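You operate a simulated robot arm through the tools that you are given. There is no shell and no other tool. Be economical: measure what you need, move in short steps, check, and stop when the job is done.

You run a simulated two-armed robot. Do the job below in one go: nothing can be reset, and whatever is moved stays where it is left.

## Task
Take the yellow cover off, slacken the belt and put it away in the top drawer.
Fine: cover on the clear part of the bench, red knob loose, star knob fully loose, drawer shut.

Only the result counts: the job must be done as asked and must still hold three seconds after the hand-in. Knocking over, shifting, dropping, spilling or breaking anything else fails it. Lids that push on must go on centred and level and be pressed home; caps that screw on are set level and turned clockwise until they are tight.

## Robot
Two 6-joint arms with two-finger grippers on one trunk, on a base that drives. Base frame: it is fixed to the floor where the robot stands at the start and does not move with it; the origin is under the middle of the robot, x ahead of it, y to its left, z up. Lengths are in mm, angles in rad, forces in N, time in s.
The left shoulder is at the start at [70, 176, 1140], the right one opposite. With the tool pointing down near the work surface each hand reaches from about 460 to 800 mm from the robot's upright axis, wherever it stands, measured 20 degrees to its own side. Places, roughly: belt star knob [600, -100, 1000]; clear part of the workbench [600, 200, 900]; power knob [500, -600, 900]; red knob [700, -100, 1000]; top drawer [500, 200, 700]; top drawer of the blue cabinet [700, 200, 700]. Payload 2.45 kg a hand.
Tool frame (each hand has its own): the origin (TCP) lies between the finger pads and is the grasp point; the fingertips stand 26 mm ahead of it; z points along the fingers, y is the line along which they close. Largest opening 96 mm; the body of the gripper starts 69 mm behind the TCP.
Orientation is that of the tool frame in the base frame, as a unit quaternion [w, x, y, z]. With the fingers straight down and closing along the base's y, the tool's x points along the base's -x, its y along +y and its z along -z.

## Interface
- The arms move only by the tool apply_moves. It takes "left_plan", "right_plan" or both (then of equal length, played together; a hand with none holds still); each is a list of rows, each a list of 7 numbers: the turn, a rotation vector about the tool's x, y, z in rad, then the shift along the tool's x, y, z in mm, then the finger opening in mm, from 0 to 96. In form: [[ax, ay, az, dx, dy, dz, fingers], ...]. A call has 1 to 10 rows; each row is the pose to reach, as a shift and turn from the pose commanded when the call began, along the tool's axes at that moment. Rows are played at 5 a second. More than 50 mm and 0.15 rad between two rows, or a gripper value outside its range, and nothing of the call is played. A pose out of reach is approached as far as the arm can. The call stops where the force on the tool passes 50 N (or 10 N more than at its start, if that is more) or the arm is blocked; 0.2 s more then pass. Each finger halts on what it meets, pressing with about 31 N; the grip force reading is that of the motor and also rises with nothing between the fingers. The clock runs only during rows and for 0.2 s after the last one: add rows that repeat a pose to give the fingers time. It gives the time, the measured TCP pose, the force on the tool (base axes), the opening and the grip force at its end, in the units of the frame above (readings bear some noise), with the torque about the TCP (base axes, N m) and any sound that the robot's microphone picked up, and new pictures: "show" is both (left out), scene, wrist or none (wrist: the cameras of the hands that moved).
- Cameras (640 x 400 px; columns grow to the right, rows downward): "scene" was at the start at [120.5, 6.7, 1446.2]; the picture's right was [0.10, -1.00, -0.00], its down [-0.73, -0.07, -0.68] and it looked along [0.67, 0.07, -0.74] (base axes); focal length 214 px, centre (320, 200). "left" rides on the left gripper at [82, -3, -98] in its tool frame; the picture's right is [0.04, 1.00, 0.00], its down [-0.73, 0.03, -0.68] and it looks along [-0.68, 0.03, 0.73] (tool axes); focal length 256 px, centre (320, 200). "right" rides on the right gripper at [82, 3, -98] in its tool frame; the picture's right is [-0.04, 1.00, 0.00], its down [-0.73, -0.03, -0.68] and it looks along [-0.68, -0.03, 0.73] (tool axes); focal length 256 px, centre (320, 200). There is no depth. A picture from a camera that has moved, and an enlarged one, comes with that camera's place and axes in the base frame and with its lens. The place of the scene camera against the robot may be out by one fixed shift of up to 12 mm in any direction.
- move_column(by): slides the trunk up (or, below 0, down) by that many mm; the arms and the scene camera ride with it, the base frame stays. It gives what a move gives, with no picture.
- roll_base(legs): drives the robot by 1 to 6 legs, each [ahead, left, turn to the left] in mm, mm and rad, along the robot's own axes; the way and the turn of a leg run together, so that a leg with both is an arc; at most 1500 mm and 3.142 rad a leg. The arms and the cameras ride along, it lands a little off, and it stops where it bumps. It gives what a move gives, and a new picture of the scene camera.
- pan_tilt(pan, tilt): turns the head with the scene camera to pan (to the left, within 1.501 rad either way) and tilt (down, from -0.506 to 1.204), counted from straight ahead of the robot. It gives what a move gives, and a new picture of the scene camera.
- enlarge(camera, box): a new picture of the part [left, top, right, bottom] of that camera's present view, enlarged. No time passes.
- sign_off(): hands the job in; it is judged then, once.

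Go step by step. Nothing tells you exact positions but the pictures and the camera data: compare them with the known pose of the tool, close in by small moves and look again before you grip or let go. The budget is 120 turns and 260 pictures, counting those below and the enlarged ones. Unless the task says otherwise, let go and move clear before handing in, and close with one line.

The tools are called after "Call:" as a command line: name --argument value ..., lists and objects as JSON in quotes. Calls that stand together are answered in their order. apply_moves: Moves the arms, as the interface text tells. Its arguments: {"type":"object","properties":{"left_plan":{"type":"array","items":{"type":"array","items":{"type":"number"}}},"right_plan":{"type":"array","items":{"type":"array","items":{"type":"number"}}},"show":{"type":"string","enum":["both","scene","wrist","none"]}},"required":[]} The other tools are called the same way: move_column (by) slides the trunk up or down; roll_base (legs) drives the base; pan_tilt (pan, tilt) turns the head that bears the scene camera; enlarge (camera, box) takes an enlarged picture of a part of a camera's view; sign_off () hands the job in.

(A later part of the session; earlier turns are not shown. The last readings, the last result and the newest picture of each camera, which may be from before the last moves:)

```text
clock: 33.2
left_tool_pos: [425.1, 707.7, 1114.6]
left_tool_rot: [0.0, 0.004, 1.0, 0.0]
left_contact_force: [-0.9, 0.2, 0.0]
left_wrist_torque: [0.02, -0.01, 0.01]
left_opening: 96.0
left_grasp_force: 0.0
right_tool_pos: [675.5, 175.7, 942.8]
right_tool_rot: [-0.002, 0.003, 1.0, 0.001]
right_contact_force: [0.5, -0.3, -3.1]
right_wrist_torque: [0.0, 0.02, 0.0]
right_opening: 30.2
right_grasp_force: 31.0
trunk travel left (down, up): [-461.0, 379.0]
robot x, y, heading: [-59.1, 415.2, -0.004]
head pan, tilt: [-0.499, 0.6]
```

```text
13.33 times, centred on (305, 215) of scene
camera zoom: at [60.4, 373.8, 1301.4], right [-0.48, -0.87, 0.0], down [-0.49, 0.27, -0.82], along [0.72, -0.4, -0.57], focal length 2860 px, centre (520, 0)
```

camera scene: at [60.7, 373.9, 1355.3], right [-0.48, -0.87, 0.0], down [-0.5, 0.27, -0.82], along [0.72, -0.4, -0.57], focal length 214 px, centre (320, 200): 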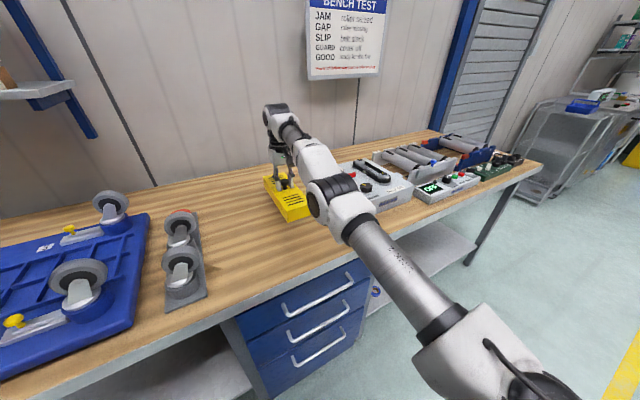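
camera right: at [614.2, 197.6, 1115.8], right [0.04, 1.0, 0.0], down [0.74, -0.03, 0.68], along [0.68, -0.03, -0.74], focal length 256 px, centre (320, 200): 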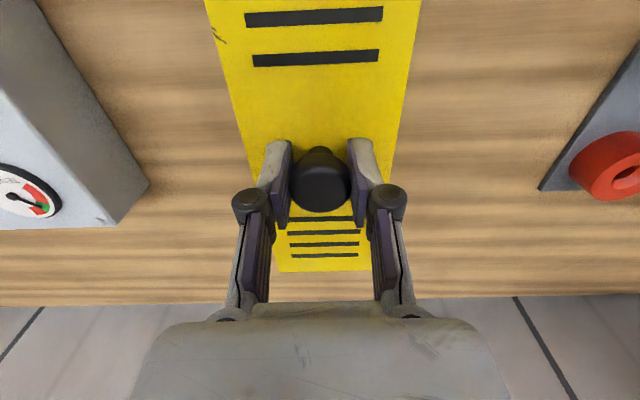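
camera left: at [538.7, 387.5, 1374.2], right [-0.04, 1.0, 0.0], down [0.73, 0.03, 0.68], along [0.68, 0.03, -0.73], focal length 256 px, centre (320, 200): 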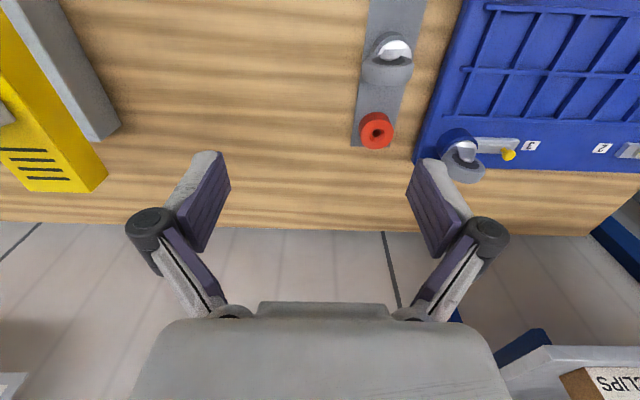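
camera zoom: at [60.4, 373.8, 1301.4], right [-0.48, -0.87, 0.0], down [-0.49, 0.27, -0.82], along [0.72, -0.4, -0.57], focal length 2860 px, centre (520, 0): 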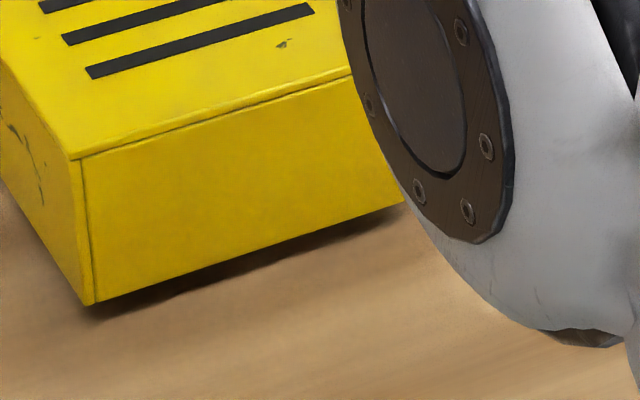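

Call:
move_column --by -3

Call:
move_column --by -2

Call:
enlarge --camera "scene" --box '[290, 200, 320, 230]'

```text
clock: 33.8
left_tool_pos: [426.2, 706.4, 1111.4]
left_tool_rot: [0.0, 0.003, 1.0, 0.0]
left_contact_force: [0.1, 0.4, -0.3]
left_wrist_torque: [0.03, 0.0, -0.04]
left_opening: 95.7
left_grasp_force: 0.2
right_tool_pos: [676.3, 176.6, 938.7]
right_tool_rot: [-0.001, 0.004, 1.0, 0.001]
right_contact_force: [-0.4, 0.0, -1.9]
right_wrist_torque: [0.05, -0.04, -0.04]
right_opening: 30.2
right_grasp_force: 31.1
trunk travel left (down, up): [-458.0, 382.0]
robot x, y, heading: [-61.3, 418.4, -0.006]
head pan, tilt: [-0.499, 0.6]
```

```text
clock: 34.3
left_tool_pos: [424.6, 708.0, 1110.2]
left_tool_rot: [0.0, 0.003, 1.0, 0.0]
left_contact_force: [0.8, 0.1, 0.0]
left_wrist_torque: [0.01, 0.03, -0.02]
left_opening: 96.1
left_grasp_force: 0.1
right_tool_pos: [676.1, 174.6, 937.3]
right_tool_rot: [-0.002, 0.004, 1.0, 0.001]
right_contact_force: [0.3, -0.4, -2.8]
right_wrist_torque: [-0.03, 0.0, 0.02]
right_opening: 30.6
right_grasp_force: 31.3
trunk travel left (down, up): [-456.0, 384.0]
robot x, y, heading: [-59.7, 416.0, -0.008]
head pan, tilt: [-0.499, 0.6]
```

```text
13.33 times, centred on (305, 215) of scene
camera zoom: at [60.5, 373.8, 1296.4], right [-0.48, -0.87, 0.0], down [-0.49, 0.27, -0.82], along [0.72, -0.4, -0.57], focal length 2860 px, centre (520, 0)
```

zoom: 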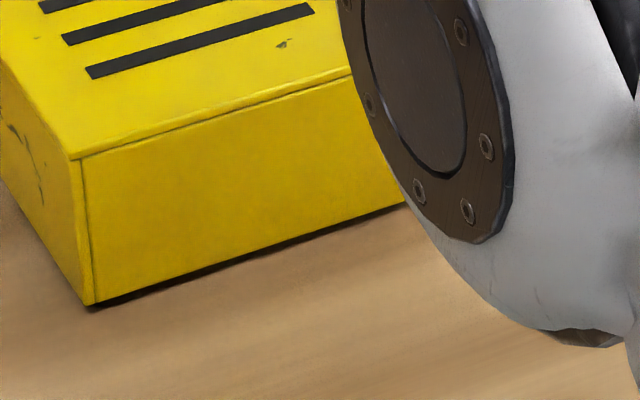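

Call:
move_column --by -2

Call:
enlarge --camera "scene" --box '[290, 200, 320, 230]'

```text
clock: 34.8
left_tool_pos: [425.1, 707.8, 1108.1]
left_tool_rot: [0.0, 0.003, 1.0, 0.0]
left_contact_force: [-0.4, 0.0, -0.7]
left_wrist_torque: [0.01, 0.01, -0.01]
left_opening: 96.1
left_grasp_force: 0.1
right_tool_pos: [676.1, 175.3, 934.2]
right_tool_rot: [-0.002, 0.004, 1.0, 0.001]
right_contact_force: [0.4, -0.4, -3.6]
right_wrist_torque: [0.0, -0.02, 0.02]
right_opening: 30.1
right_grasp_force: 30.8
trunk travel left (down, up): [-454.0, 386.0]
robot x, y, heading: [-56.8, 419.6, -0.001]
head pan, tilt: [-0.499, 0.6]
```

```text
13.33 times, centred on (305, 215) of scene
camera zoom: at [60.5, 373.8, 1294.4], right [-0.48, -0.87, 0.0], down [-0.49, 0.27, -0.82], along [0.72, -0.4, -0.57], focal length 2860 px, centre (520, 0)
```

zoom: 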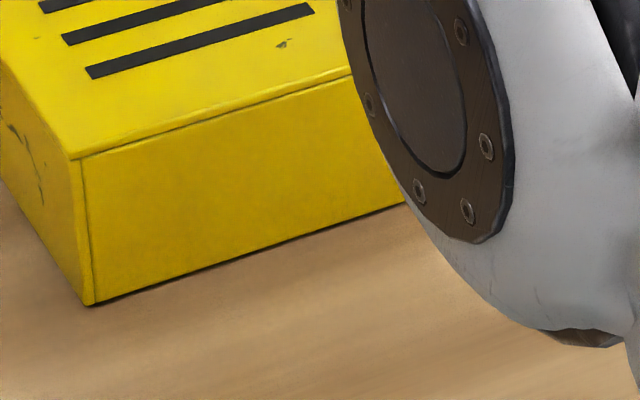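

Call:
move_column --by -1.5

```text
clock: 35.3
left_tool_pos: [425.2, 707.0, 1107.1]
left_tool_rot: [-0.001, 0.003, 1.0, 0.0]
left_contact_force: [-0.4, 0.2, -0.5]
left_wrist_torque: [0.0, 0.05, 0.01]
left_opening: 95.9
left_grasp_force: 0.1
right_tool_pos: [674.7, 175.4, 934.0]
right_tool_rot: [-0.001, 0.003, 1.0, 0.001]
right_contact_force: [1.4, 0.3, 0.4]
right_wrist_torque: [-0.18, -0.49, -0.01]
right_opening: 30.2
right_grasp_force: 30.8
trunk travel left (down, up): [-453.0, 387.0]
robot x, y, heading: [-56.0, 414.6, -0.007]
head pan, tilt: [-0.499, 0.6]
```

Contact made (weight is off the hand). Opening the fingers in place.

Call:
apply_moves --right_plan '[[0, 0, 0, 0, 0, 0, 60], [0, 0, 0, 0, 0, 0, 60]]' --show "wrist"

```text
clock: 35.9
left_tool_pos: [425.4, 707.1, 1106.9]
left_tool_rot: [0.001, 0.003, 1.0, 0.0]
left_contact_force: [0.0, 0.1, 0.6]
left_wrist_torque: [0.04, 0.0, 0.0]
left_opening: 96.2
left_grasp_force: 0.1
right_tool_pos: [675.3, 175.3, 933.4]
right_tool_rot: [-0.001, 0.003, 1.0, 0.001]
right_contact_force: [0.8, 0.8, -1.0]
right_wrist_torque: [0.03, -0.02, 0.01]
right_opening: 60.2
right_grasp_force: 0.2
trunk travel left (down, up): [-453.0, 387.0]
robot x, y, heading: [-55.7, 419.4, -0.007]
head pan, tilt: [-0.499, 0.6]
camera right: at [593.4, 179.5, 1032.3], right [0.05, 1.0, 0.0], down [0.73, -0.04, 0.68], along [0.68, -0.03, -0.74], focal length 256 px, centre (320, 200)
```

right: 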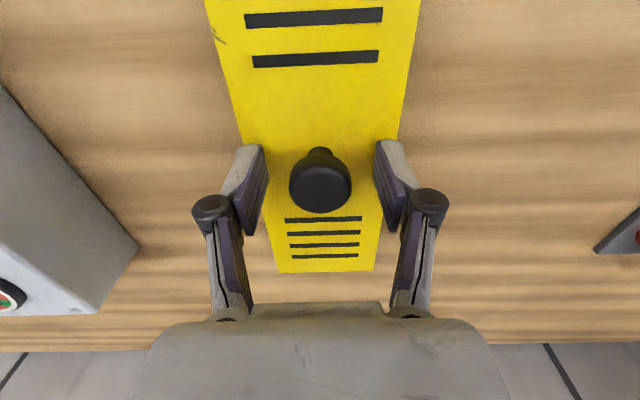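

The cover stands on the bench and is free. Raise the trunk and roll the base back right to stand in front of the belt unit.

Call:
move_column --by 200

Call:
roll_base --legs '[[0, -300, 0], [20, 0, 0]]'

Call:
apply_moves --right_plan '[[0, 0.1, 0, 20, 0, 0, 96], [0, 0.2, 0, 40, -10, 0, 96], [0, 0.3, 0, 60, -20, 0, 96], [0, 0.4, 0, 80, -40, 0, 96], [0, 0.4, 0, 100, -40, 0, 96]]' --show "scene"

```text
clock: 38.1
left_tool_pos: [426.4, 707.4, 1306.6]
left_tool_rot: [0.0, 0.003, 1.0, 0.0]
left_contact_force: [-0.7, -0.3, 0.2]
left_wrist_torque: [0.03, -0.01, 0.0]
left_opening: 95.8
left_grasp_force: 0.0
right_tool_pos: [675.3, 176.4, 1133.8]
right_tool_rot: [-0.001, 0.004, 1.0, 0.001]
right_contact_force: [0.2, -0.4, 0.6]
right_wrist_torque: [-0.02, 0.0, 0.0]
right_opening: 59.8
right_grasp_force: 0.1
trunk travel left (down, up): [-653.0, 187.0]
robot x, y, heading: [-56.2, 420.5, -0.008]
head pan, tilt: [-0.499, 0.6]
```

```text
clock: 40.5
left_tool_pos: [437.2, 412.3, 1308.1]
left_tool_rot: [0.003, 0.001, 1.0, -0.001]
left_contact_force: [-0.7, -0.3, 0.2]
left_wrist_torque: [-0.01, -0.07, 0.0]
left_opening: 96.3
left_grasp_force: 0.1
right_tool_pos: [691.6, -118.4, 1137.5]
right_tool_rot: [0.001, 0.001, 1.0, 0.0]
right_contact_force: [-0.4, 0.5, 1.2]
right_wrist_torque: [0.01, -0.06, -0.02]
right_opening: 60.1
right_grasp_force: 0.1
trunk travel left (down, up): [-653.0, 187.0]
robot x, y, heading: [-41.9, 119.7, -0.005]
head pan, tilt: [-0.499, 0.6]
camera scene: at [73.5, 76.8, 1493.6], right [-0.48, -0.88, 0.0], down [-0.49, 0.27, -0.83], along [0.73, -0.4, -0.56], focal length 214 px, centre (320, 200)
```

scene: 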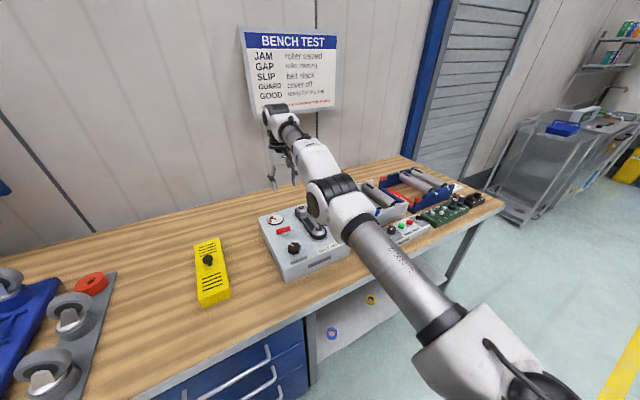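

```text
clock: 41.7
left_tool_pos: [439.8, 412.8, 1307.3]
left_tool_rot: [0.001, 0.001, 1.0, 0.0]
left_contact_force: [0.7, 0.4, -0.3]
left_wrist_torque: [0.03, 0.01, 0.0]
left_opening: 96.0
left_grasp_force: 0.1
right_tool_pos: [594.9, -157.6, 1134.5]
right_tool_rot: [-0.2, 0.0, 0.98, 0.0]
right_contact_force: [0.1, -0.4, 0.1]
right_wrist_torque: [-0.03, -0.01, 0.03]
right_opening: 95.9
right_grasp_force: 0.0
right hand out of reach, approached as far as the arm can: row 3
trunk travel left (down, up): [-653.0, 187.0]
robot x, y, heading: [-37.7, 119.5, -0.002]
head pan, tilt: [-0.499, 0.6]
camera scene: at [76.6, 76.7, 1493.1], right [-0.48, -0.88, 0.0], down [-0.49, 0.27, -0.83], along [0.72, -0.4, -0.56], focal length 214 px, centre (320, 200)
```

scene: 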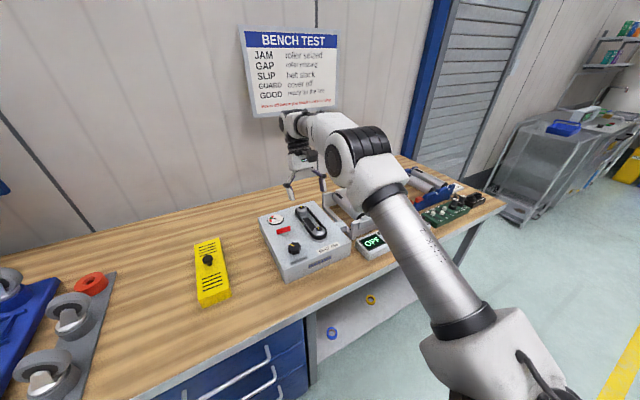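

The elbow is freed. Straightening the tool to vertical again.

Call:
apply_moves --right_plan '[[0, -0.1, 0, 0, 0, 0, 96], [0, -0.2, 0, 0, 0, 0, 96], [0, -0.3, 0, 0, 0, 0, 96], [0, -0.4, 0, 0, 0, 0, 96], [0, -0.4, 0, 0, 0, 0, 96]]' --show "wrist"

Call:
enlarge --camera "scene" --box '[255, 190, 355, 285]'

```text
clock: 42.9
left_tool_pos: [442.0, 411.6, 1306.7]
left_tool_rot: [0.0, 0.001, 1.0, 0.0]
left_contact_force: [1.0, -0.4, 0.3]
left_wrist_torque: [0.02, -0.01, 0.01]
left_opening: 95.9
left_grasp_force: 0.1
right_tool_pos: [596.2, -158.4, 1132.8]
right_tool_rot: [-0.001, 0.001, 1.0, 0.001]
right_contact_force: [0.4, 0.5, 0.1]
right_wrist_torque: [-0.01, 0.02, -0.03]
right_opening: 95.9
right_grasp_force: 0.0
trunk travel left (down, up): [-653.0, 187.0]
robot x, y, heading: [-44.9, 117.7, -0.001]
head pan, tilt: [-0.499, 0.6]
camera right: at [514.1, -154.9, 1232.1], right [0.04, 1.0, 0.0], down [0.73, -0.03, 0.68], along [0.68, -0.03, -0.73], focal length 256 px, centre (320, 200)
```

right: 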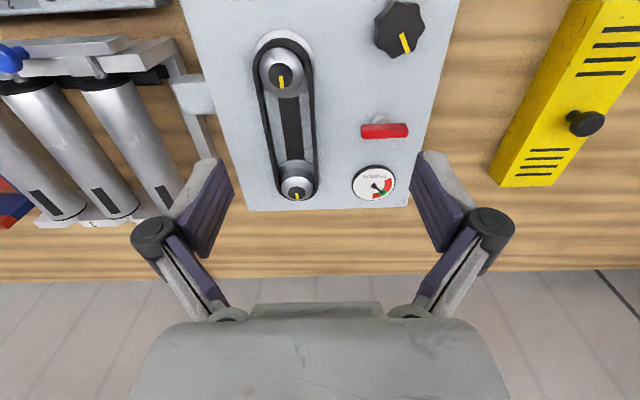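

```text
4.21 times, centred on (305, 238) of scene
camera zoom: at [79.6, 75.8, 1492.9], right [-0.48, -0.88, 0.0], down [-0.5, 0.27, -0.82], along [0.72, -0.4, -0.57], focal length 903 px, centre (383, 42)
```

zoom: 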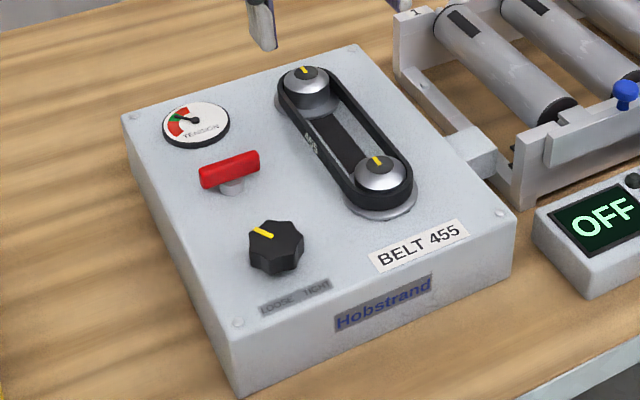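

Now the belt is visible on two pulleys; power is off. I'll take the hand above the red T-knob with the fingers turned 90° to close across the bar.

Call:
apply_moves --right_plan '[[0, 0, 0.15, -7, 7, 7, 96], [0, 0, 0.3, -14, 14, 14, 96], [0, 0, 0.45, -21, 21, 21, 96], [0, 0, 0.6, -28, 28, 28, 96], [0, 0, 0.75, -35, 36, 35, 96], [0, 0, 0.9, -42, 43, 42, 96], [0, 0, 1.05, -49, 50, 49, 96], [0, 0, 1.2, -56, 57, 56, 90], [0, 0, 1.35, -63, 65, 63, 80], [0, 0, 1.5, -66, 72, 70, 70]]' --show "none"

Call:
apply_moves --right_plan '[[0, 0, 0.07, 0, 0, 0, 60], [0, 0, 0.07, 0, 0, 0, 60]]' --show "wrist"

```text
clock: 45.1
left_tool_pos: [441.6, 411.4, 1306.3]
left_tool_rot: [0.0, 0.001, 1.0, 0.0]
left_contact_force: [0.0, -0.1, 0.3]
left_wrist_torque: [0.03, 0.02, 0.01]
left_opening: 95.8
left_grasp_force: 0.1
right_tool_pos: [661.5, -86.3, 1064.3]
right_tool_rot: [-0.002, 0.684, 0.73, 0.0]
right_contact_force: [0.4, 0.1, 0.8]
right_wrist_torque: [0.01, 0.03, -0.02]
right_opening: 69.7
right_grasp_force: 0.0
trunk travel left (down, up): [-653.0, 187.0]
robot x, y, heading: [-39.7, 118.7, 0.003]
head pan, tilt: [-0.499, 0.6]
```

```text
clock: 45.7
left_tool_pos: [443.1, 412.3, 1308.0]
left_tool_rot: [0.001, 0.001, 1.0, 0.0]
left_contact_force: [1.1, -0.3, 0.1]
left_wrist_torque: [0.01, 0.02, -0.02]
left_opening: 96.4
left_grasp_force: 0.1
right_tool_pos: [660.6, -87.8, 1064.2]
right_tool_rot: [-0.002, 0.708, 0.707, 0.0]
right_contact_force: [1.4, 0.2, 0.1]
right_wrist_torque: [0.0, -0.01, 0.03]
right_opening: 60.0
right_grasp_force: 0.0
trunk travel left (down, up): [-653.0, 187.0]
robot x, y, heading: [-40.0, 119.2, -0.004]
head pan, tilt: [-0.499, 0.6]
camera right: at [663.8, -5.2, 1162.6], right [1.0, -0.04, 0.0], down [-0.03, -0.73, 0.68], along [-0.03, -0.68, -0.73], focal length 256 px, centre (320, 200)
```

right: 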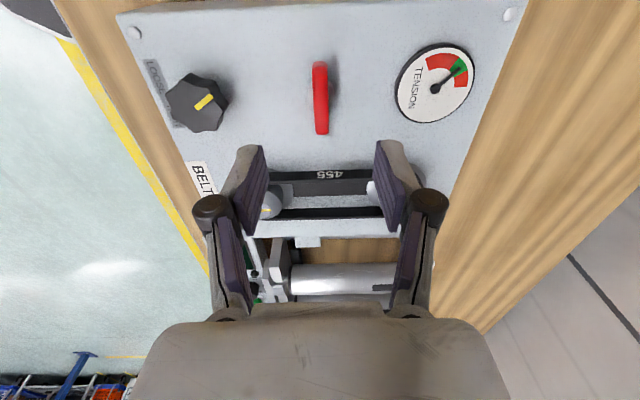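

The knob bar is centred between the fingers. Descending to grip height (z≈970) and closing.

Call:
apply_moves --right_plan '[[0, 0, 0, 2, 0, 40, 45], [0, 0, 0, 2, 0, 75, 40], [0, 0, 0, 2, 0, 93, 40], [0, 0, 0, 2, 0, 93, 40]]' --show "wrist"

```text
clock: 46.7
left_tool_pos: [442.7, 411.6, 1306.8]
left_tool_rot: [0.0, 0.001, 1.0, 0.0]
left_contact_force: [0.0, 0.1, -0.8]
left_wrist_torque: [0.02, 0.01, -0.02]
left_opening: 96.0
left_grasp_force: 0.1
right_tool_pos: [660.1, -84.0, 971.2]
right_tool_rot: [-0.001, 0.707, 0.707, 0.0]
right_contact_force: [-0.4, -0.2, 0.5]
right_wrist_torque: [-0.01, -0.02, 0.01]
right_opening: 40.0
right_grasp_force: 0.0
trunk travel left (down, up): [-653.0, 187.0]
robot x, y, heading: [-41.6, 124.2, 0.001]
head pan, tilt: [-0.499, 0.6]
camera right: at [662.5, -3.3, 1070.0], right [1.0, -0.04, 0.0], down [-0.03, -0.73, 0.68], along [-0.03, -0.68, -0.73], focal length 256 px, centre (320, 200)
```

right: 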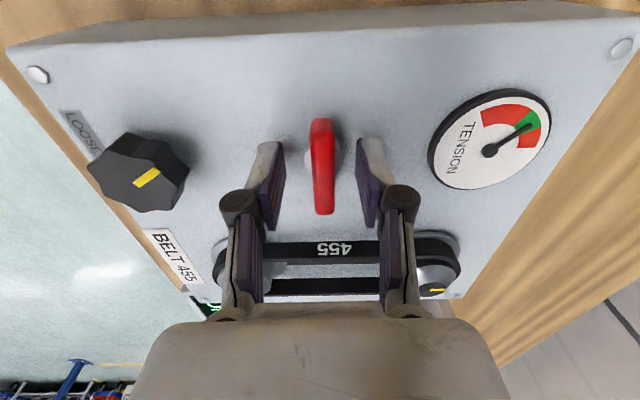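

Call:
apply_moves --right_plan '[[0, 0, 0, 0, 0, 3, 0], [0, 0, 0, 0, 0, 3, 0], [0, 0, -0.1, 0, 0, 3, 0], [0, 0, -0.2, 0, 0, 3, 0], [0, 0, -0.3, 0, 0, 3, 0]]' --show "wrist"

```text
clock: 47.9
left_tool_pos: [439.4, 411.5, 1308.3]
left_tool_rot: [0.001, 0.001, 1.0, 0.0]
left_contact_force: [0.4, 0.0, 0.5]
left_wrist_torque: [-0.02, 0.02, -0.01]
left_opening: 96.1
left_grasp_force: 0.1
right_tool_pos: [661.5, -85.1, 974.2]
right_tool_rot: [0.003, 0.594, 0.805, 0.002]
right_contact_force: [20.0, -8.0, 40.6]
right_wrist_torque: [0.47, -0.13, 0.03]
right_opening: 11.8
right_grasp_force: 39.3
trunk travel left (down, up): [-653.0, 187.0]
robot x, y, heading: [-37.9, 119.3, -0.0]
head pan, tilt: [-0.499, 0.6]
camera right: at [638.6, -5.9, 1071.5], right [0.97, 0.26, 0.01], down [0.18, -0.71, 0.68], along [0.18, -0.66, -0.73], focal length 256 px, centre (320, 200)
```

right: 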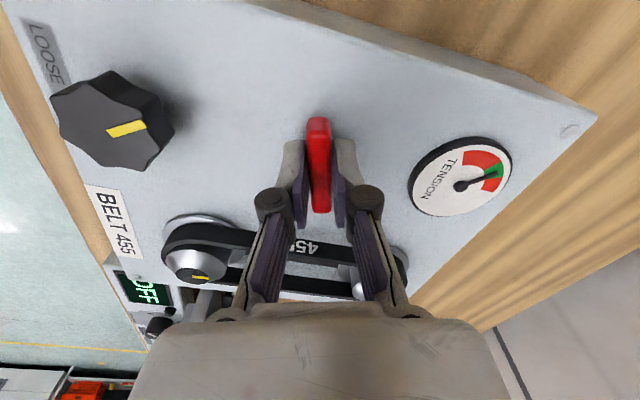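

The knob turns with the hand, but the tips press on the panel (40 N). I'll ease up 7 mm and continue the counter-clockwise turn.

Call:
apply_moves --right_plan '[[0, 0, 0, 0, 0, -7, 0], [0, 0, -0.1, 0, 0, -7, 0], [0, 0, -0.2, 0, 0, -7, 0], [0, 0, -0.3, 0, 0, -7, 0]]' --show "wrist"

```text
clock: 48.9
left_tool_pos: [443.4, 411.1, 1306.0]
left_tool_rot: [0.001, 0.001, 1.0, 0.0]
left_contact_force: [-0.2, -0.6, -0.3]
left_wrist_torque: [-0.03, 0.03, 0.01]
left_opening: 95.9
left_grasp_force: 0.1
right_tool_pos: [661.8, -84.8, 972.2]
right_tool_rot: [-0.003, 0.467, 0.884, 0.0]
right_contact_force: [12.2, -5.6, 4.2]
right_wrist_torque: [-1.01, -0.98, 0.0]
right_opening: 11.7
right_grasp_force: 39.0
trunk travel left (down, up): [-653.0, 187.0]
robot x, y, heading: [-42.6, 118.7, -0.0]
head pan, tilt: [-0.499, 0.6]
camera right: at [617.4, -15.8, 1071.9], right [0.85, 0.53, 0.0], down [0.39, -0.62, 0.68], along [0.36, -0.57, -0.74], focal length 256 px, centre (320, 200)
```

right: 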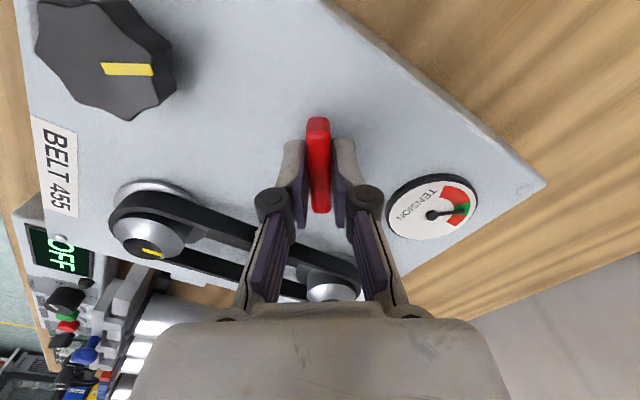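

Call:
apply_moves --right_plan '[[0, 0, -0.12, 0, 0, 0, 0], [0, 0, -0.24, 0, 0, 0, 0], [0, 0, -0.36, 0, 0, 0, 0], [0, 0, -0.48, 0, 0, 0, 0], [0, 0, -0.6, 0, 0, 0, 0], [0, 0, -0.72, 0, 0, 0, 0], [0, 0, -0.84, 0, 0, 0, 0], [0, 0, -0.96, 0, 0, 0, 0]]' --show "both"

```text
clock: 50.7
left_tool_pos: [442.7, 408.6, 1307.4]
left_tool_rot: [0.0, 0.001, 1.0, 0.001]
left_contact_force: [-0.2, 0.1, -0.3]
left_wrist_torque: [0.02, -0.05, -0.01]
left_opening: 96.2
left_grasp_force: 0.0
right_tool_pos: [660.2, -85.2, 973.5]
right_tool_rot: [-0.003, 0.004, 1.0, 0.002]
right_contact_force: [-4.2, -7.4, -14.0]
right_wrist_torque: [-0.2, 0.71, 0.04]
right_opening: 11.8
right_grasp_force: 38.9
trunk travel left (down, up): [-653.0, 187.0]
robot x, y, heading: [-41.6, 118.6, 0.001]
head pan, tilt: [-0.499, 0.6]
camera scene: at [80.5, 73.4, 1492.6], right [-0.48, -0.88, 0.0], down [-0.5, 0.27, -0.82], along [0.72, -0.4, -0.57], focal length 214 px, centre (320, 200)
camera right: at [578.9, -82.0, 1072.1], right [0.05, 1.0, 0.0], down [0.74, -0.04, 0.67], along [0.67, -0.03, -0.74], focal length 256 px, centre (320, 200)
```

scene: 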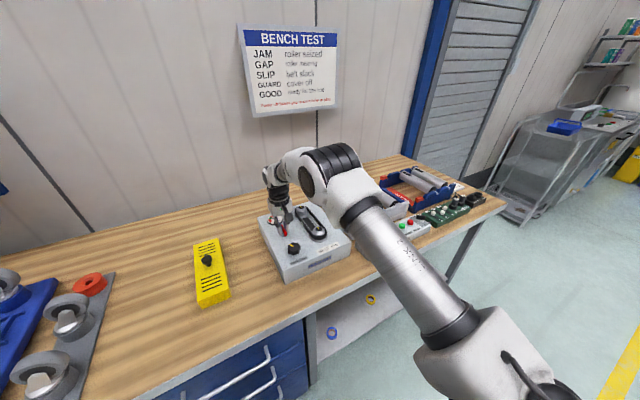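
right: 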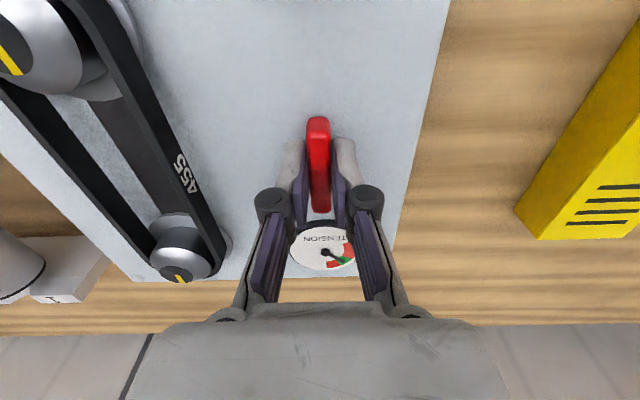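

The knob has turned 90° freely; I'll check whether it turns on or meets a stop.

Call:
apply_moves --right_plan '[[0, 0, -0.1, 0, 0, 0, 0], [0, 0, -0.2, 0, 0, 0, 0], [0, 0, -0.3, 0, 0, 0, 0]]' --show "wrist"

```text
clock: 51.5
left_tool_pos: [443.5, 407.8, 1308.1]
left_tool_rot: [-0.001, 0.001, 1.0, 0.001]
left_contact_force: [0.6, 0.6, -0.4]
left_wrist_torque: [0.0, -0.01, 0.03]
left_opening: 95.9
left_grasp_force: 0.0
right_tool_pos: [661.1, -85.9, 974.8]
right_tool_rot: [-0.001, -0.145, 0.989, 0.001]
right_contact_force: [-3.7, -8.0, -11.8]
right_wrist_torque: [-0.19, 0.18, -1.51]
right_opening: 19.0
right_grasp_force: 44.0
trunk travel left (down, up): [-653.0, 187.0]
robot x, y, heading: [-39.7, 118.1, 0.002]
head pan, tilt: [-0.499, 0.6]
camera right: at [582.0, -106.2, 1072.9], right [-0.25, 0.97, 0.0], down [0.71, 0.18, 0.68], along [0.66, 0.17, -0.73], focal length 256 px, centre (320, 200)
```

right: 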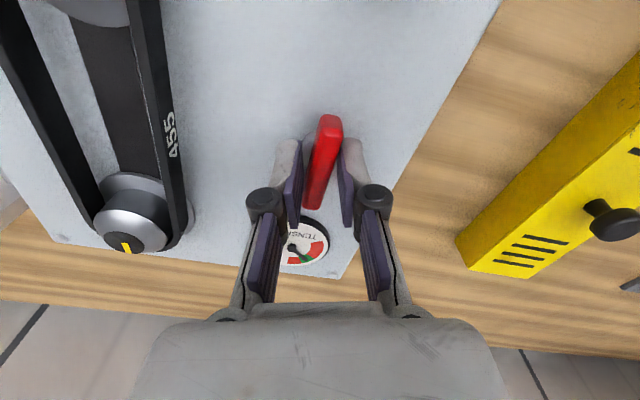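

A stop at 90°: the red knob is fully loose. Relieve, open and lift.

Call:
apply_moves --right_plan '[[0, 0, 0.15, 0, 0, 0, 0], [0, 0, 0.3, 0, 0, 0, 12], [0, 0, 0.3, 0, 0, 0, 40], [0, 0, 0.3, 0, 0, 0, 50], [0, 0, 0.3, 0, 0, -40, 60], [0, 0, 0.3, 0, 0, -80, 90], [0, 0, 0.3, 0, 0, -110, 90]]' --show "wrist"

```text
clock: 53.1
left_tool_pos: [441.9, 410.8, 1307.5]
left_tool_rot: [0.0, 0.001, 1.0, 0.0]
left_contact_force: [-0.6, -0.2, 1.9]
left_wrist_torque: [-0.04, -0.02, 0.02]
left_opening: 95.8
left_grasp_force: 0.0
right_tool_pos: [660.0, -84.9, 1084.0]
right_tool_rot: [0.0, 0.006, 1.0, 0.001]
right_contact_force: [0.1, 0.0, 0.2]
right_wrist_torque: [-0.02, -0.01, -0.01]
right_opening: 90.2
right_grasp_force: 0.1
trunk travel left (down, up): [-653.0, 187.0]
robot x, y, heading: [-40.0, 118.7, -0.004]
head pan, tilt: [-0.499, 0.6]
camera right: at [578.5, -81.3, 1183.3], right [0.05, 1.0, 0.0], down [0.73, -0.04, 0.68], along [0.68, -0.03, -0.74], focal length 256 px, centre (320, 200)
```

right: 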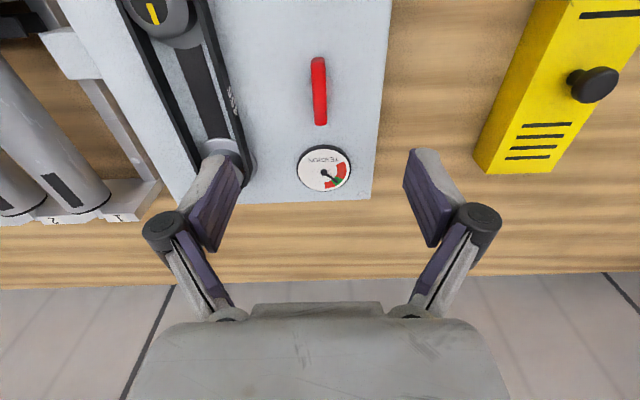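

Red bar now points along x (loose). Next: over the star knob at [562,-84] with the wrist wound clockwise for a long counter-clockwise turn.

Call:
apply_moves --right_plan '[[0, 0, 0.15, 10, 0, 2, 90], [0, 0, 0.3, 20, 0, 4, 90], [0, 0, 0.45, 30, 0, 6, 90], [0, 0, 0.6, 40, 0, 8, 90], [0, 0, 0.75, 50, 0, 10, 90], [0, 0, 0.9, 60, 0, 12, 90], [0, 0, 1.05, 70, 0, 14, 90], [0, 0, 1.2, 80, 0, 16, 80], [0, 0, 1.35, 90, 0, 18, 80], [0, 0, 1.5, 98, 1, 20, 80]]' --show "wrist"

```text
clock: 55.3
left_tool_pos: [441.5, 411.3, 1307.0]
left_tool_rot: [-0.001, 0.0, 1.0, 0.0]
left_contact_force: [-0.1, -0.3, 0.5]
left_wrist_torque: [-0.02, 0.0, -0.03]
left_opening: 96.0
left_grasp_force: 0.1
right_tool_pos: [563.3, -81.8, 1064.9]
right_tool_rot: [-0.002, 0.686, 0.727, 0.0]
right_contact_force: [-0.4, 1.1, -0.3]
right_wrist_torque: [0.01, 0.0, 0.01]
right_opening: 80.1
right_grasp_force: 0.1
trunk travel left (down, up): [-653.0, 187.0]
robot x, y, heading: [-40.5, 117.6, 0.001]
head pan, tilt: [-0.499, 0.6]
camera right: at [561.1, -0.6, 1163.8], right [1.0, 0.02, 0.0], down [0.01, -0.73, 0.68], along [0.01, -0.68, -0.74], focal length 256 px, centre (320, 200)
```

right: 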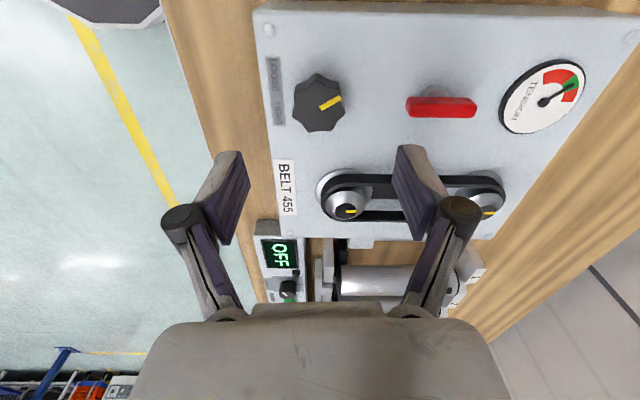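

Call:
apply_moves --right_plan '[[0, 0, 0.07, -5, -1, 0, 70], [0, 0, 0.07, -5, -1, 40, 70], [0, 0, 0.07, -5, -1, 75, 66], [0, 0, 0.07, -5, -1, 88, 66], [0, 0, 0.07, -5, -1, 88, 66]]' --show "wrist"

```text
clock: 56.5
left_tool_pos: [442.0, 411.4, 1307.8]
left_tool_rot: [0.0, 0.001, 1.0, 0.0]
left_contact_force: [-0.3, -0.1, 0.2]
left_wrist_torque: [0.01, -0.01, -0.03]
left_opening: 95.9
left_grasp_force: 0.1
right_tool_pos: [563.3, -88.6, 978.0]
right_tool_rot: [-0.001, 0.71, 0.704, 0.0]
right_contact_force: [-0.9, 0.9, 0.3]
right_wrist_torque: [0.01, -0.01, 0.03]
right_opening: 66.2
right_grasp_force: 0.1
trunk travel left (down, up): [-653.0, 187.0]
robot x, y, heading: [-39.9, 119.8, -0.003]
head pan, tilt: [-0.499, 0.6]
camera right: at [566.1, -7.3, 1076.4], right [1.0, -0.05, 0.0], down [-0.04, -0.73, 0.68], along [-0.04, -0.68, -0.73], focal length 256 px, centre (320, 200)
```

right: 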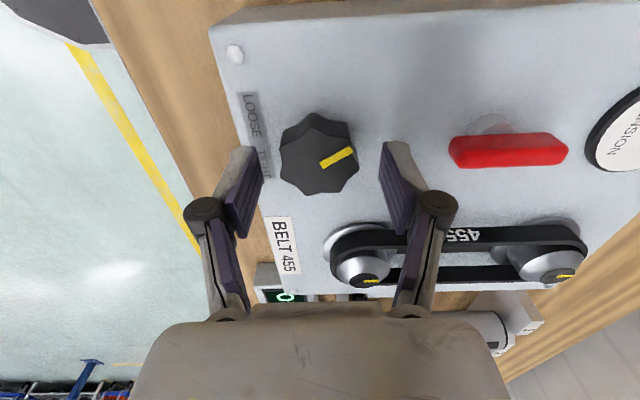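

Call:
apply_moves --right_plan '[[0, 0, 0, 3.5, -2, 1, 60], [0, 0, 0, 3.5, -2, 1, 30], [0, 0, 0, 3.5, -2, 1, 30], [0, 0, -0.1, 3.5, -2, 1, 30], [0, 0, -0.2, 3.5, -2, 1, 30], [0, 0, -0.3, 3.5, -2, 1, 30]]' --show "wrist"

```text
clock: 57.9
left_tool_pos: [441.7, 409.8, 1307.5]
left_tool_rot: [0.0, 0.001, 1.0, 0.0]
left_contact_force: [0.0, -0.4, -0.8]
left_wrist_torque: [0.0, -0.01, 0.02]
left_opening: 96.3
left_grasp_force: 0.1
right_tool_pos: [563.0, -85.9, 977.6]
right_tool_rot: [0.0, 0.596, 0.803, 0.002]
right_contact_force: [13.7, -6.8, 21.2]
right_wrist_torque: [-0.1, -0.19, -0.02]
right_opening: 43.0
right_grasp_force: 45.3
trunk travel left (down, up): [-653.0, 187.0]
robot x, y, heading: [-41.8, 118.5, -0.002]
head pan, tilt: [-0.499, 0.6]
camera right: at [540.5, -6.0, 1076.6], right [0.97, 0.25, 0.0], down [0.18, -0.71, 0.68], along [0.17, -0.66, -0.74], focal length 256 px, centre (320, 200)
```

right: 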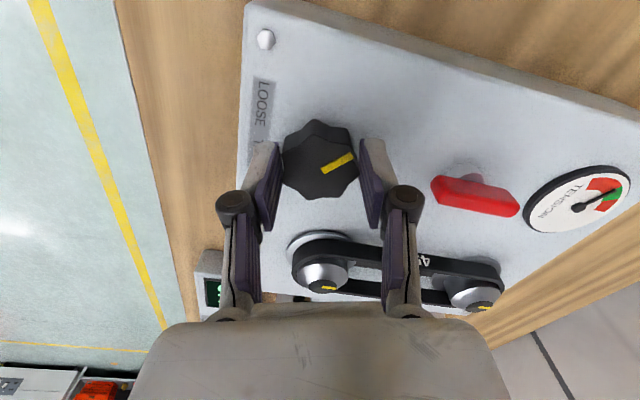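

The star knob turns along with the hand. Easing 3 mm up and continuing counter-clockwise.

Call:
apply_moves --right_plan '[[0, 0, -0.14, 0, 0, -3, 30], [0, 0, -0.28, 0, 0, -3, 30], [0, 0, -0.42, 0, 0, -3, 30], [0, 0, -0.56, 0, 0, -3, 30], [0, 0, -0.7, 0, 0, -3, 30], [0, 0, -0.84, 0, 0, -3, 30], [0, 0, -0.98, 0, 0, -3, 30], [0, 0, -1.12, 0, 0, -3, 30], [0, 0, -1.26, 0, 0, -3, 30]]' --show "wrist"

```text
clock: 59.9
left_tool_pos: [442.9, 410.1, 1306.1]
left_tool_rot: [-0.001, 0.001, 1.0, 0.0]
left_contact_force: [-1.2, -0.7, -0.2]
left_wrist_torque: [-0.04, 0.02, 0.0]
left_opening: 95.9
left_grasp_force: 0.1
right_tool_pos: [559.8, -86.1, 978.5]
right_tool_rot: [-0.003, 0.01, 1.0, 0.001]
right_contact_force: [3.4, -6.6, -7.8]
right_wrist_torque: [-0.38, 0.2, 0.0]
right_opening: 43.0
right_grasp_force: 45.1
trunk travel left (down, up): [-653.0, 187.0]
robot x, y, heading: [-37.8, 118.8, -0.0]
head pan, tilt: [-0.499, 0.6]
camera right: at [479.1, -80.8, 1076.9], right [0.06, 1.0, 0.0], down [0.74, -0.04, 0.68], along [0.67, -0.04, -0.74], focal length 256 px, centre (320, 200)
```

right: 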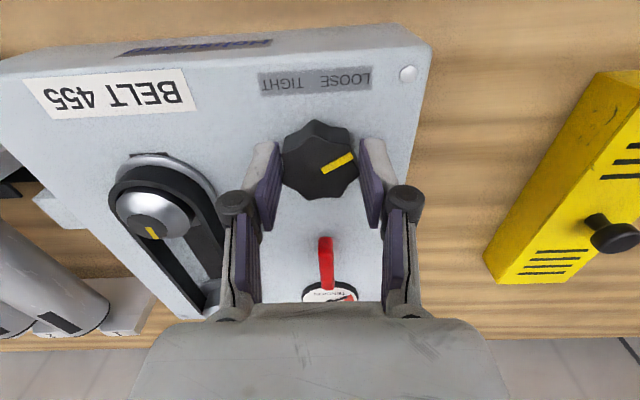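

Call:
apply_moves --right_plan '[[0, 0, -0.14, 0, 0, 0, 30], [0, 0, -0.28, 0, 0, 0, 30], [0, 0, -0.42, 0, 0, 0, 30], [0, 0, -0.56, 0, 0, 0, 30], [0, 0, -0.7, 0, 0, 0, 30], [0, 0, -0.84, 0, 0, 0, 30], [0, 0, -0.98, 0, 0, 0, 30], [0, 0, -1.12, 0, 0, 0, 30], [0, 0, -1.26, 0, 0, 0, 30], [0, 0, -1.4, 0, 0, 0, 30]]' --show "both"

```text
clock: 62.1
left_tool_pos: [443.4, 412.4, 1306.1]
left_tool_rot: [-0.001, 0.0, 1.0, 0.0]
left_contact_force: [-1.1, 0.0, -0.1]
left_wrist_torque: [-0.01, -0.01, 0.01]
left_opening: 96.2
left_grasp_force: 0.1
right_tool_pos: [562.1, -83.7, 979.3]
right_tool_rot: [0.0, -0.637, 0.771, 0.0]
right_contact_force: [6.5, 0.8, -3.8]
right_wrist_torque: [0.32, -0.13, -0.97]
right_opening: 43.1
right_grasp_force: 45.2
trunk travel left (down, up): [-653.0, 187.0]
robot x, y, heading: [-40.6, 119.2, 0.003]
head pan, tilt: [-0.499, 0.6]
camera scene: at [80.7, 75.7, 1492.9], right [-0.48, -0.88, 0.0], down [-0.5, 0.27, -0.82], along [0.72, -0.4, -0.57], focal length 214 px, centre (320, 200)
camera right: at [543.4, -163.1, 1077.9], right [-0.97, 0.23, 0.0], down [0.17, 0.71, 0.68], along [0.16, 0.66, -0.73], focal length 256 px, centre (320, 200)
```

scene: 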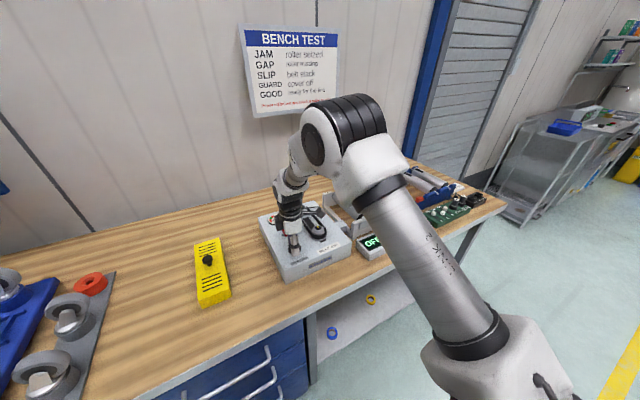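
right: 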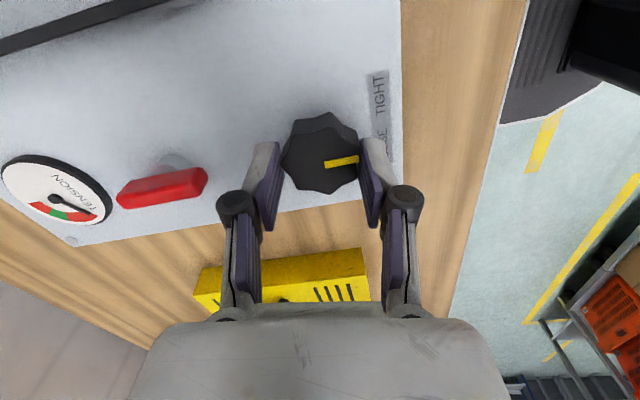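

There is resistance now (-1 N m) and the mark slipped slightly in the hand: probably the end stop. Checking the gauge.

Call:
enlarge --camera "right" --box '[0, 100, 400, 300]'

Call:
apply_moves --right_plan '[[0, 0, -0.08, 0, 0, 0, 20], [0, 0, -0.15, 0, 0, 0, 20]]' --show "wrist"

```text
1.60 times, centred on (200, 200) of right
camera zoom: at [543.4, -163.1, 1077.9], right [-0.97, 0.23, 0.0], down [0.17, 0.71, 0.68], along [0.16, 0.66, -0.73], focal length 410 px, centre (512, 200)
```

zoom: 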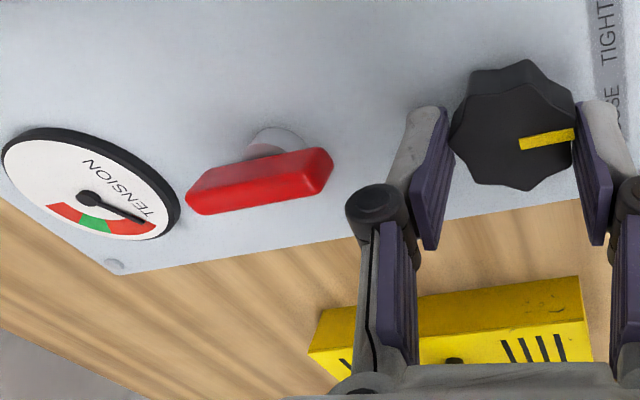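

```text
clock: 62.7
left_tool_pos: [443.0, 410.5, 1307.3]
left_tool_rot: [0.0, 0.0, 1.0, 0.001]
left_contact_force: [-0.7, 0.0, -0.8]
left_wrist_torque: [-0.03, 0.01, -0.02]
left_opening: 96.1
left_grasp_force: 0.0
right_tool_pos: [562.1, -84.5, 979.9]
right_tool_rot: [0.0, -0.692, 0.722, 0.001]
right_contact_force: [5.8, -6.2, 2.9]
right_wrist_torque: [0.16, -0.05, -0.49]
right_opening: 43.5
right_grasp_force: 45.3
trunk travel left (down, up): [-653.0, 187.0]
robot x, y, heading: [-43.8, 119.2, -0.004]
head pan, tilt: [-0.499, 0.6]
camera right: at [554.6, -166.4, 1077.9], right [-1.0, 0.08, 0.0], down [0.06, 0.73, 0.68], along [0.05, 0.68, -0.73], focal length 256 px, centre (320, 200)
```

right: 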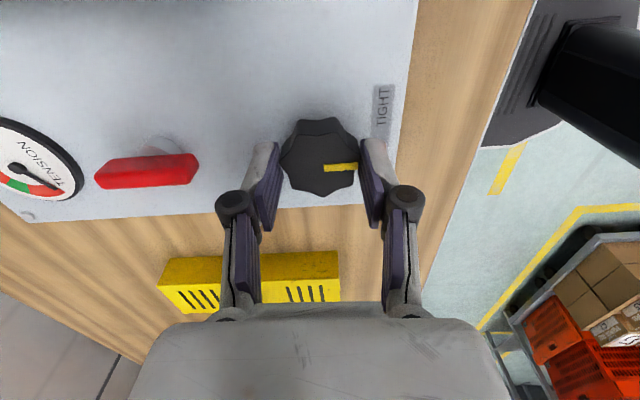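

The gauge reads past the low red end. I'll release, rewind the wrist and try once more to feel the stop for certain.

Call:
apply_moves --right_plan '[[0, 0, 0, 0, 0, 0, 70], [0, 0, 0, 0, 0, 0, 70], [0, 0, 0.15, 0, 0, 0, 70], [0, 0, 0.3, 0, 0, 0, 70], [0, 0, 0.45, 0, 0, 0, 70], [0, 0, 0.6, 0, 0, 0, 70], [0, 0, 0.75, 0, 0, 0, 70], [0, 0, 0.9, 0, 0, 0, 70], [0, 0, 1.05, 0, 0, 0, 70], [0, 0, 1.05, 0, 0, 0, 70]]' --show "wrist"

```text
clock: 64.9
left_tool_pos: [441.6, 411.3, 1307.3]
left_tool_rot: [0.0, 0.001, 1.0, 0.0]
left_contact_force: [-0.3, 0.1, 0.3]
left_wrist_torque: [-0.02, 0.02, -0.03]
left_opening: 96.1
left_grasp_force: 0.0
right_tool_pos: [560.2, -84.7, 978.6]
right_tool_rot: [-0.001, -0.236, 0.972, 0.0]
right_contact_force: [0.0, -0.2, 0.3]
right_wrist_torque: [0.04, -0.01, -0.01]
right_opening: 69.8
right_grasp_force: 0.0
trunk travel left (down, up): [-653.0, 187.0]
robot x, y, heading: [-36.9, 115.2, 0.003]
head pan, tilt: [-0.499, 0.6]
camera right: at [486.1, -119.0, 1077.3], right [-0.42, 0.91, 0.0], down [0.67, 0.31, 0.68], along [0.61, 0.29, -0.73], focal length 256 px, centre (320, 200)
```

right: 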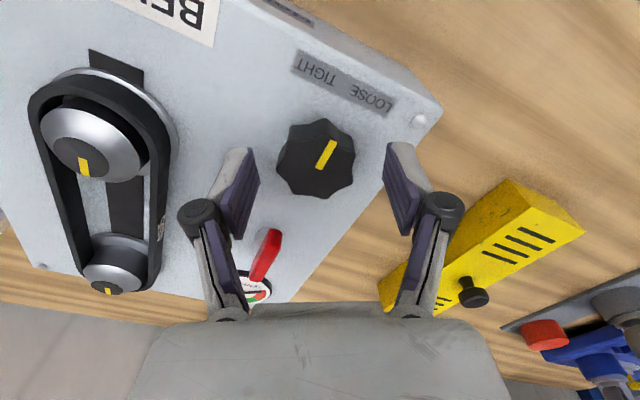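

The near pulley has slid inward, slackening the belt. Regrip and probe the stop.

Call:
apply_moves --right_plan '[[0, 0, 0, 0, 0, 0, 30], [0, 0, 0, 0, 0, 0, 30], [0, 0, 0, 0, 0, 0, 30], [0, 0, -0.12, 0, 0, 0, 30], [0, 0, -0.24, 0, 0, 0, 30], [0, 0, -0.36, 0, 0, 0, 30]]' --show "wrist"

```text
clock: 66.3
left_tool_pos: [443.4, 409.5, 1306.7]
left_tool_rot: [0.0, 0.001, 1.0, 0.002]
left_contact_force: [-0.1, 1.1, 0.4]
left_wrist_torque: [-0.02, 0.0, -0.01]
left_opening: 96.2
left_grasp_force: 0.2
right_tool_pos: [561.2, -85.8, 977.7]
right_tool_rot: [-0.001, -0.408, 0.913, 0.002]
right_contact_force: [5.4, -11.2, -3.5]
right_wrist_torque: [-0.47, -0.28, -0.16]
right_opening: 43.0
right_grasp_force: 45.0
trunk travel left (down, up): [-653.0, 187.0]
robot x, y, heading: [-43.3, 115.0, -0.002]
head pan, tilt: [-0.499, 0.6]
camera right: at [504.1, -144.0, 1075.8], right [-0.72, 0.7, 0.01], down [0.51, 0.52, 0.68], along [0.47, 0.49, -0.73], focal length 256 px, centre (320, 200)
```

right: 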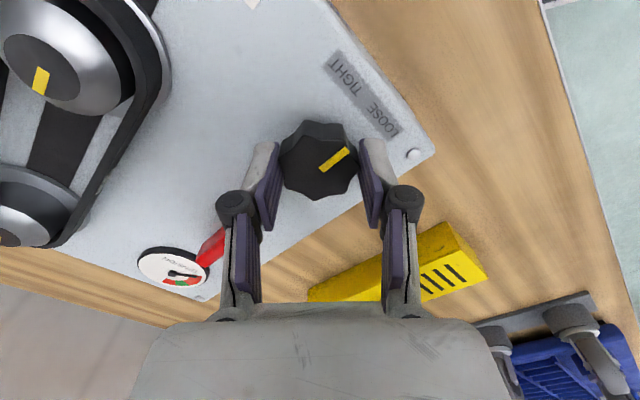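

Call:
apply_moves --right_plan '[[0, 0, -0.12, 0, 0, 0, 30], [0, 0, -0.24, 0, 0, 0, 30], [0, 0, -0.36, 0, 0, 0, 30]]' --show "wrist"

```text
clock: 67.1
left_tool_pos: [443.8, 409.1, 1306.7]
left_tool_rot: [-0.001, 0.001, 1.0, 0.001]
left_contact_force: [-0.2, -0.3, 0.2]
left_wrist_torque: [0.0, -0.01, 0.0]
left_opening: 96.1
left_grasp_force: 0.1
right_tool_pos: [561.1, -85.2, 977.1]
right_tool_rot: [-0.001, -0.565, 0.825, 0.002]
right_contact_force: [7.3, -10.2, -3.8]
right_wrist_torque: [0.48, -0.47, -0.46]
right_opening: 43.4
right_grasp_force: 45.0
trunk travel left (down, up): [-653.0, 187.0]
robot x, y, heading: [-39.7, 117.7, 0.001]
head pan, tilt: [-0.499, 0.6]
camera right: at [529.2, -160.4, 1076.3], right [-0.92, 0.4, 0.0], down [0.29, 0.67, 0.68], along [0.27, 0.62, -0.73], focal length 256 px, centre (320, 200)
```

right: 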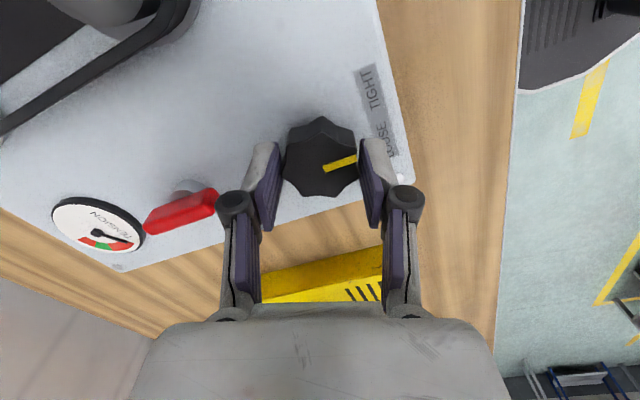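

The knob is at its loose stop (hand slips around it). Open, lift and look at the belt from above.

Call:
apply_moves --right_plan '[[0, 0, 0, 0, 0, 0, 70], [0, 0, 0, 0, 0, 0, 70], [0, 0, 0, 0, 0, -40, 80], [0, 0, 0, 0, 0, -80, 90], [0, 0, 0.15, 0, 0, -110, 90], [0, 0, 0.3, 0, 0, -120, 90], [0, 0, 0.45, 0, 0, -120, 90], [0, 0, 0.6, 0, 0, -120, 90], [0, 0, 0.75, 0, 0, -120, 90], [0, 0, 0.9, 0, 0, -120, 90]]' --show "none"

Call:
apply_moves --right_plan '[[0, 0, 0.12, 0, 0, 0, 90], [0, 0, 0.24, 0, -30, 0, 90], [0, 0, 0.3, 10, -60, 0, 90], [0, 0, 0.3, 10, -90, 0, 90], [0, 0, 0.3, 10, -120, 0, 90]]' --show "wrist"

Call:
enlarge --camera "scene" --box '[255, 190, 355, 285]'

```text
clock: 69.3
left_tool_pos: [441.2, 411.8, 1307.3]
left_tool_rot: [0.0, 0.001, 1.0, 0.0]
left_contact_force: [-0.3, -0.6, 0.3]
left_wrist_torque: [-0.01, -0.02, 0.02]
left_opening: 95.9
left_grasp_force: 0.0
right_tool_pos: [560.9, -84.3, 1099.5]
right_tool_rot: [-0.001, -0.148, 0.989, 0.001]
right_contact_force: [0.5, -0.2, 1.3]
right_wrist_torque: [0.01, -0.02, 0.02]
right_opening: 90.2
right_grasp_force: 0.0
trunk travel left (down, up): [-653.0, 187.0]
robot x, y, heading: [-39.4, 120.3, -0.0]
head pan, tilt: [-0.499, 0.6]
```

```text
clock: 70.5
left_tool_pos: [442.4, 409.4, 1307.6]
left_tool_rot: [0.0, 0.001, 1.0, 0.001]
left_contact_force: [-0.3, 0.0, -0.5]
left_wrist_torque: [0.04, -0.01, 0.01]
left_opening: 95.8
left_grasp_force: 0.0
right_tool_pos: [588.7, -202.4, 1097.7]
right_tool_rot: [-0.001, 0.001, 1.0, 0.001]
right_contact_force: [0.4, -0.1, 0.3]
right_wrist_torque: [0.04, 0.02, 0.0]
right_opening: 89.9
right_grasp_force: 0.0
trunk travel left (down, up): [-653.0, 187.0]
robot x, y, heading: [-41.5, 118.5, 0.0]
head pan, tilt: [-0.499, 0.6]
camera right: at [506.9, -198.0, 1196.9], right [0.04, 1.0, 0.0], down [0.74, -0.03, 0.68], along [0.68, -0.03, -0.74], focal length 256 px, centre (320, 200)
```

right: 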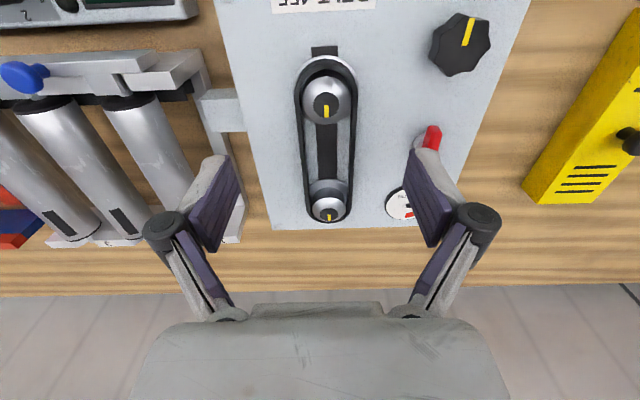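

```text
4.21 times, centred on (305, 238) of scene
camera zoom: at [79.9, 73.6, 1492.8], right [-0.48, -0.88, 0.0], down [-0.5, 0.27, -0.82], along [0.72, -0.39, -0.57], focal length 903 px, centre (383, 42)
```

zoom: 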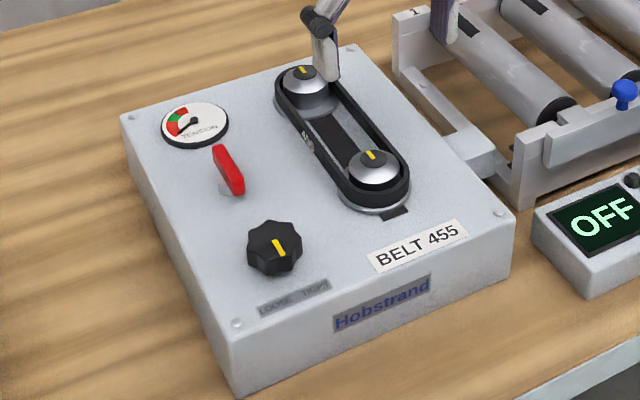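

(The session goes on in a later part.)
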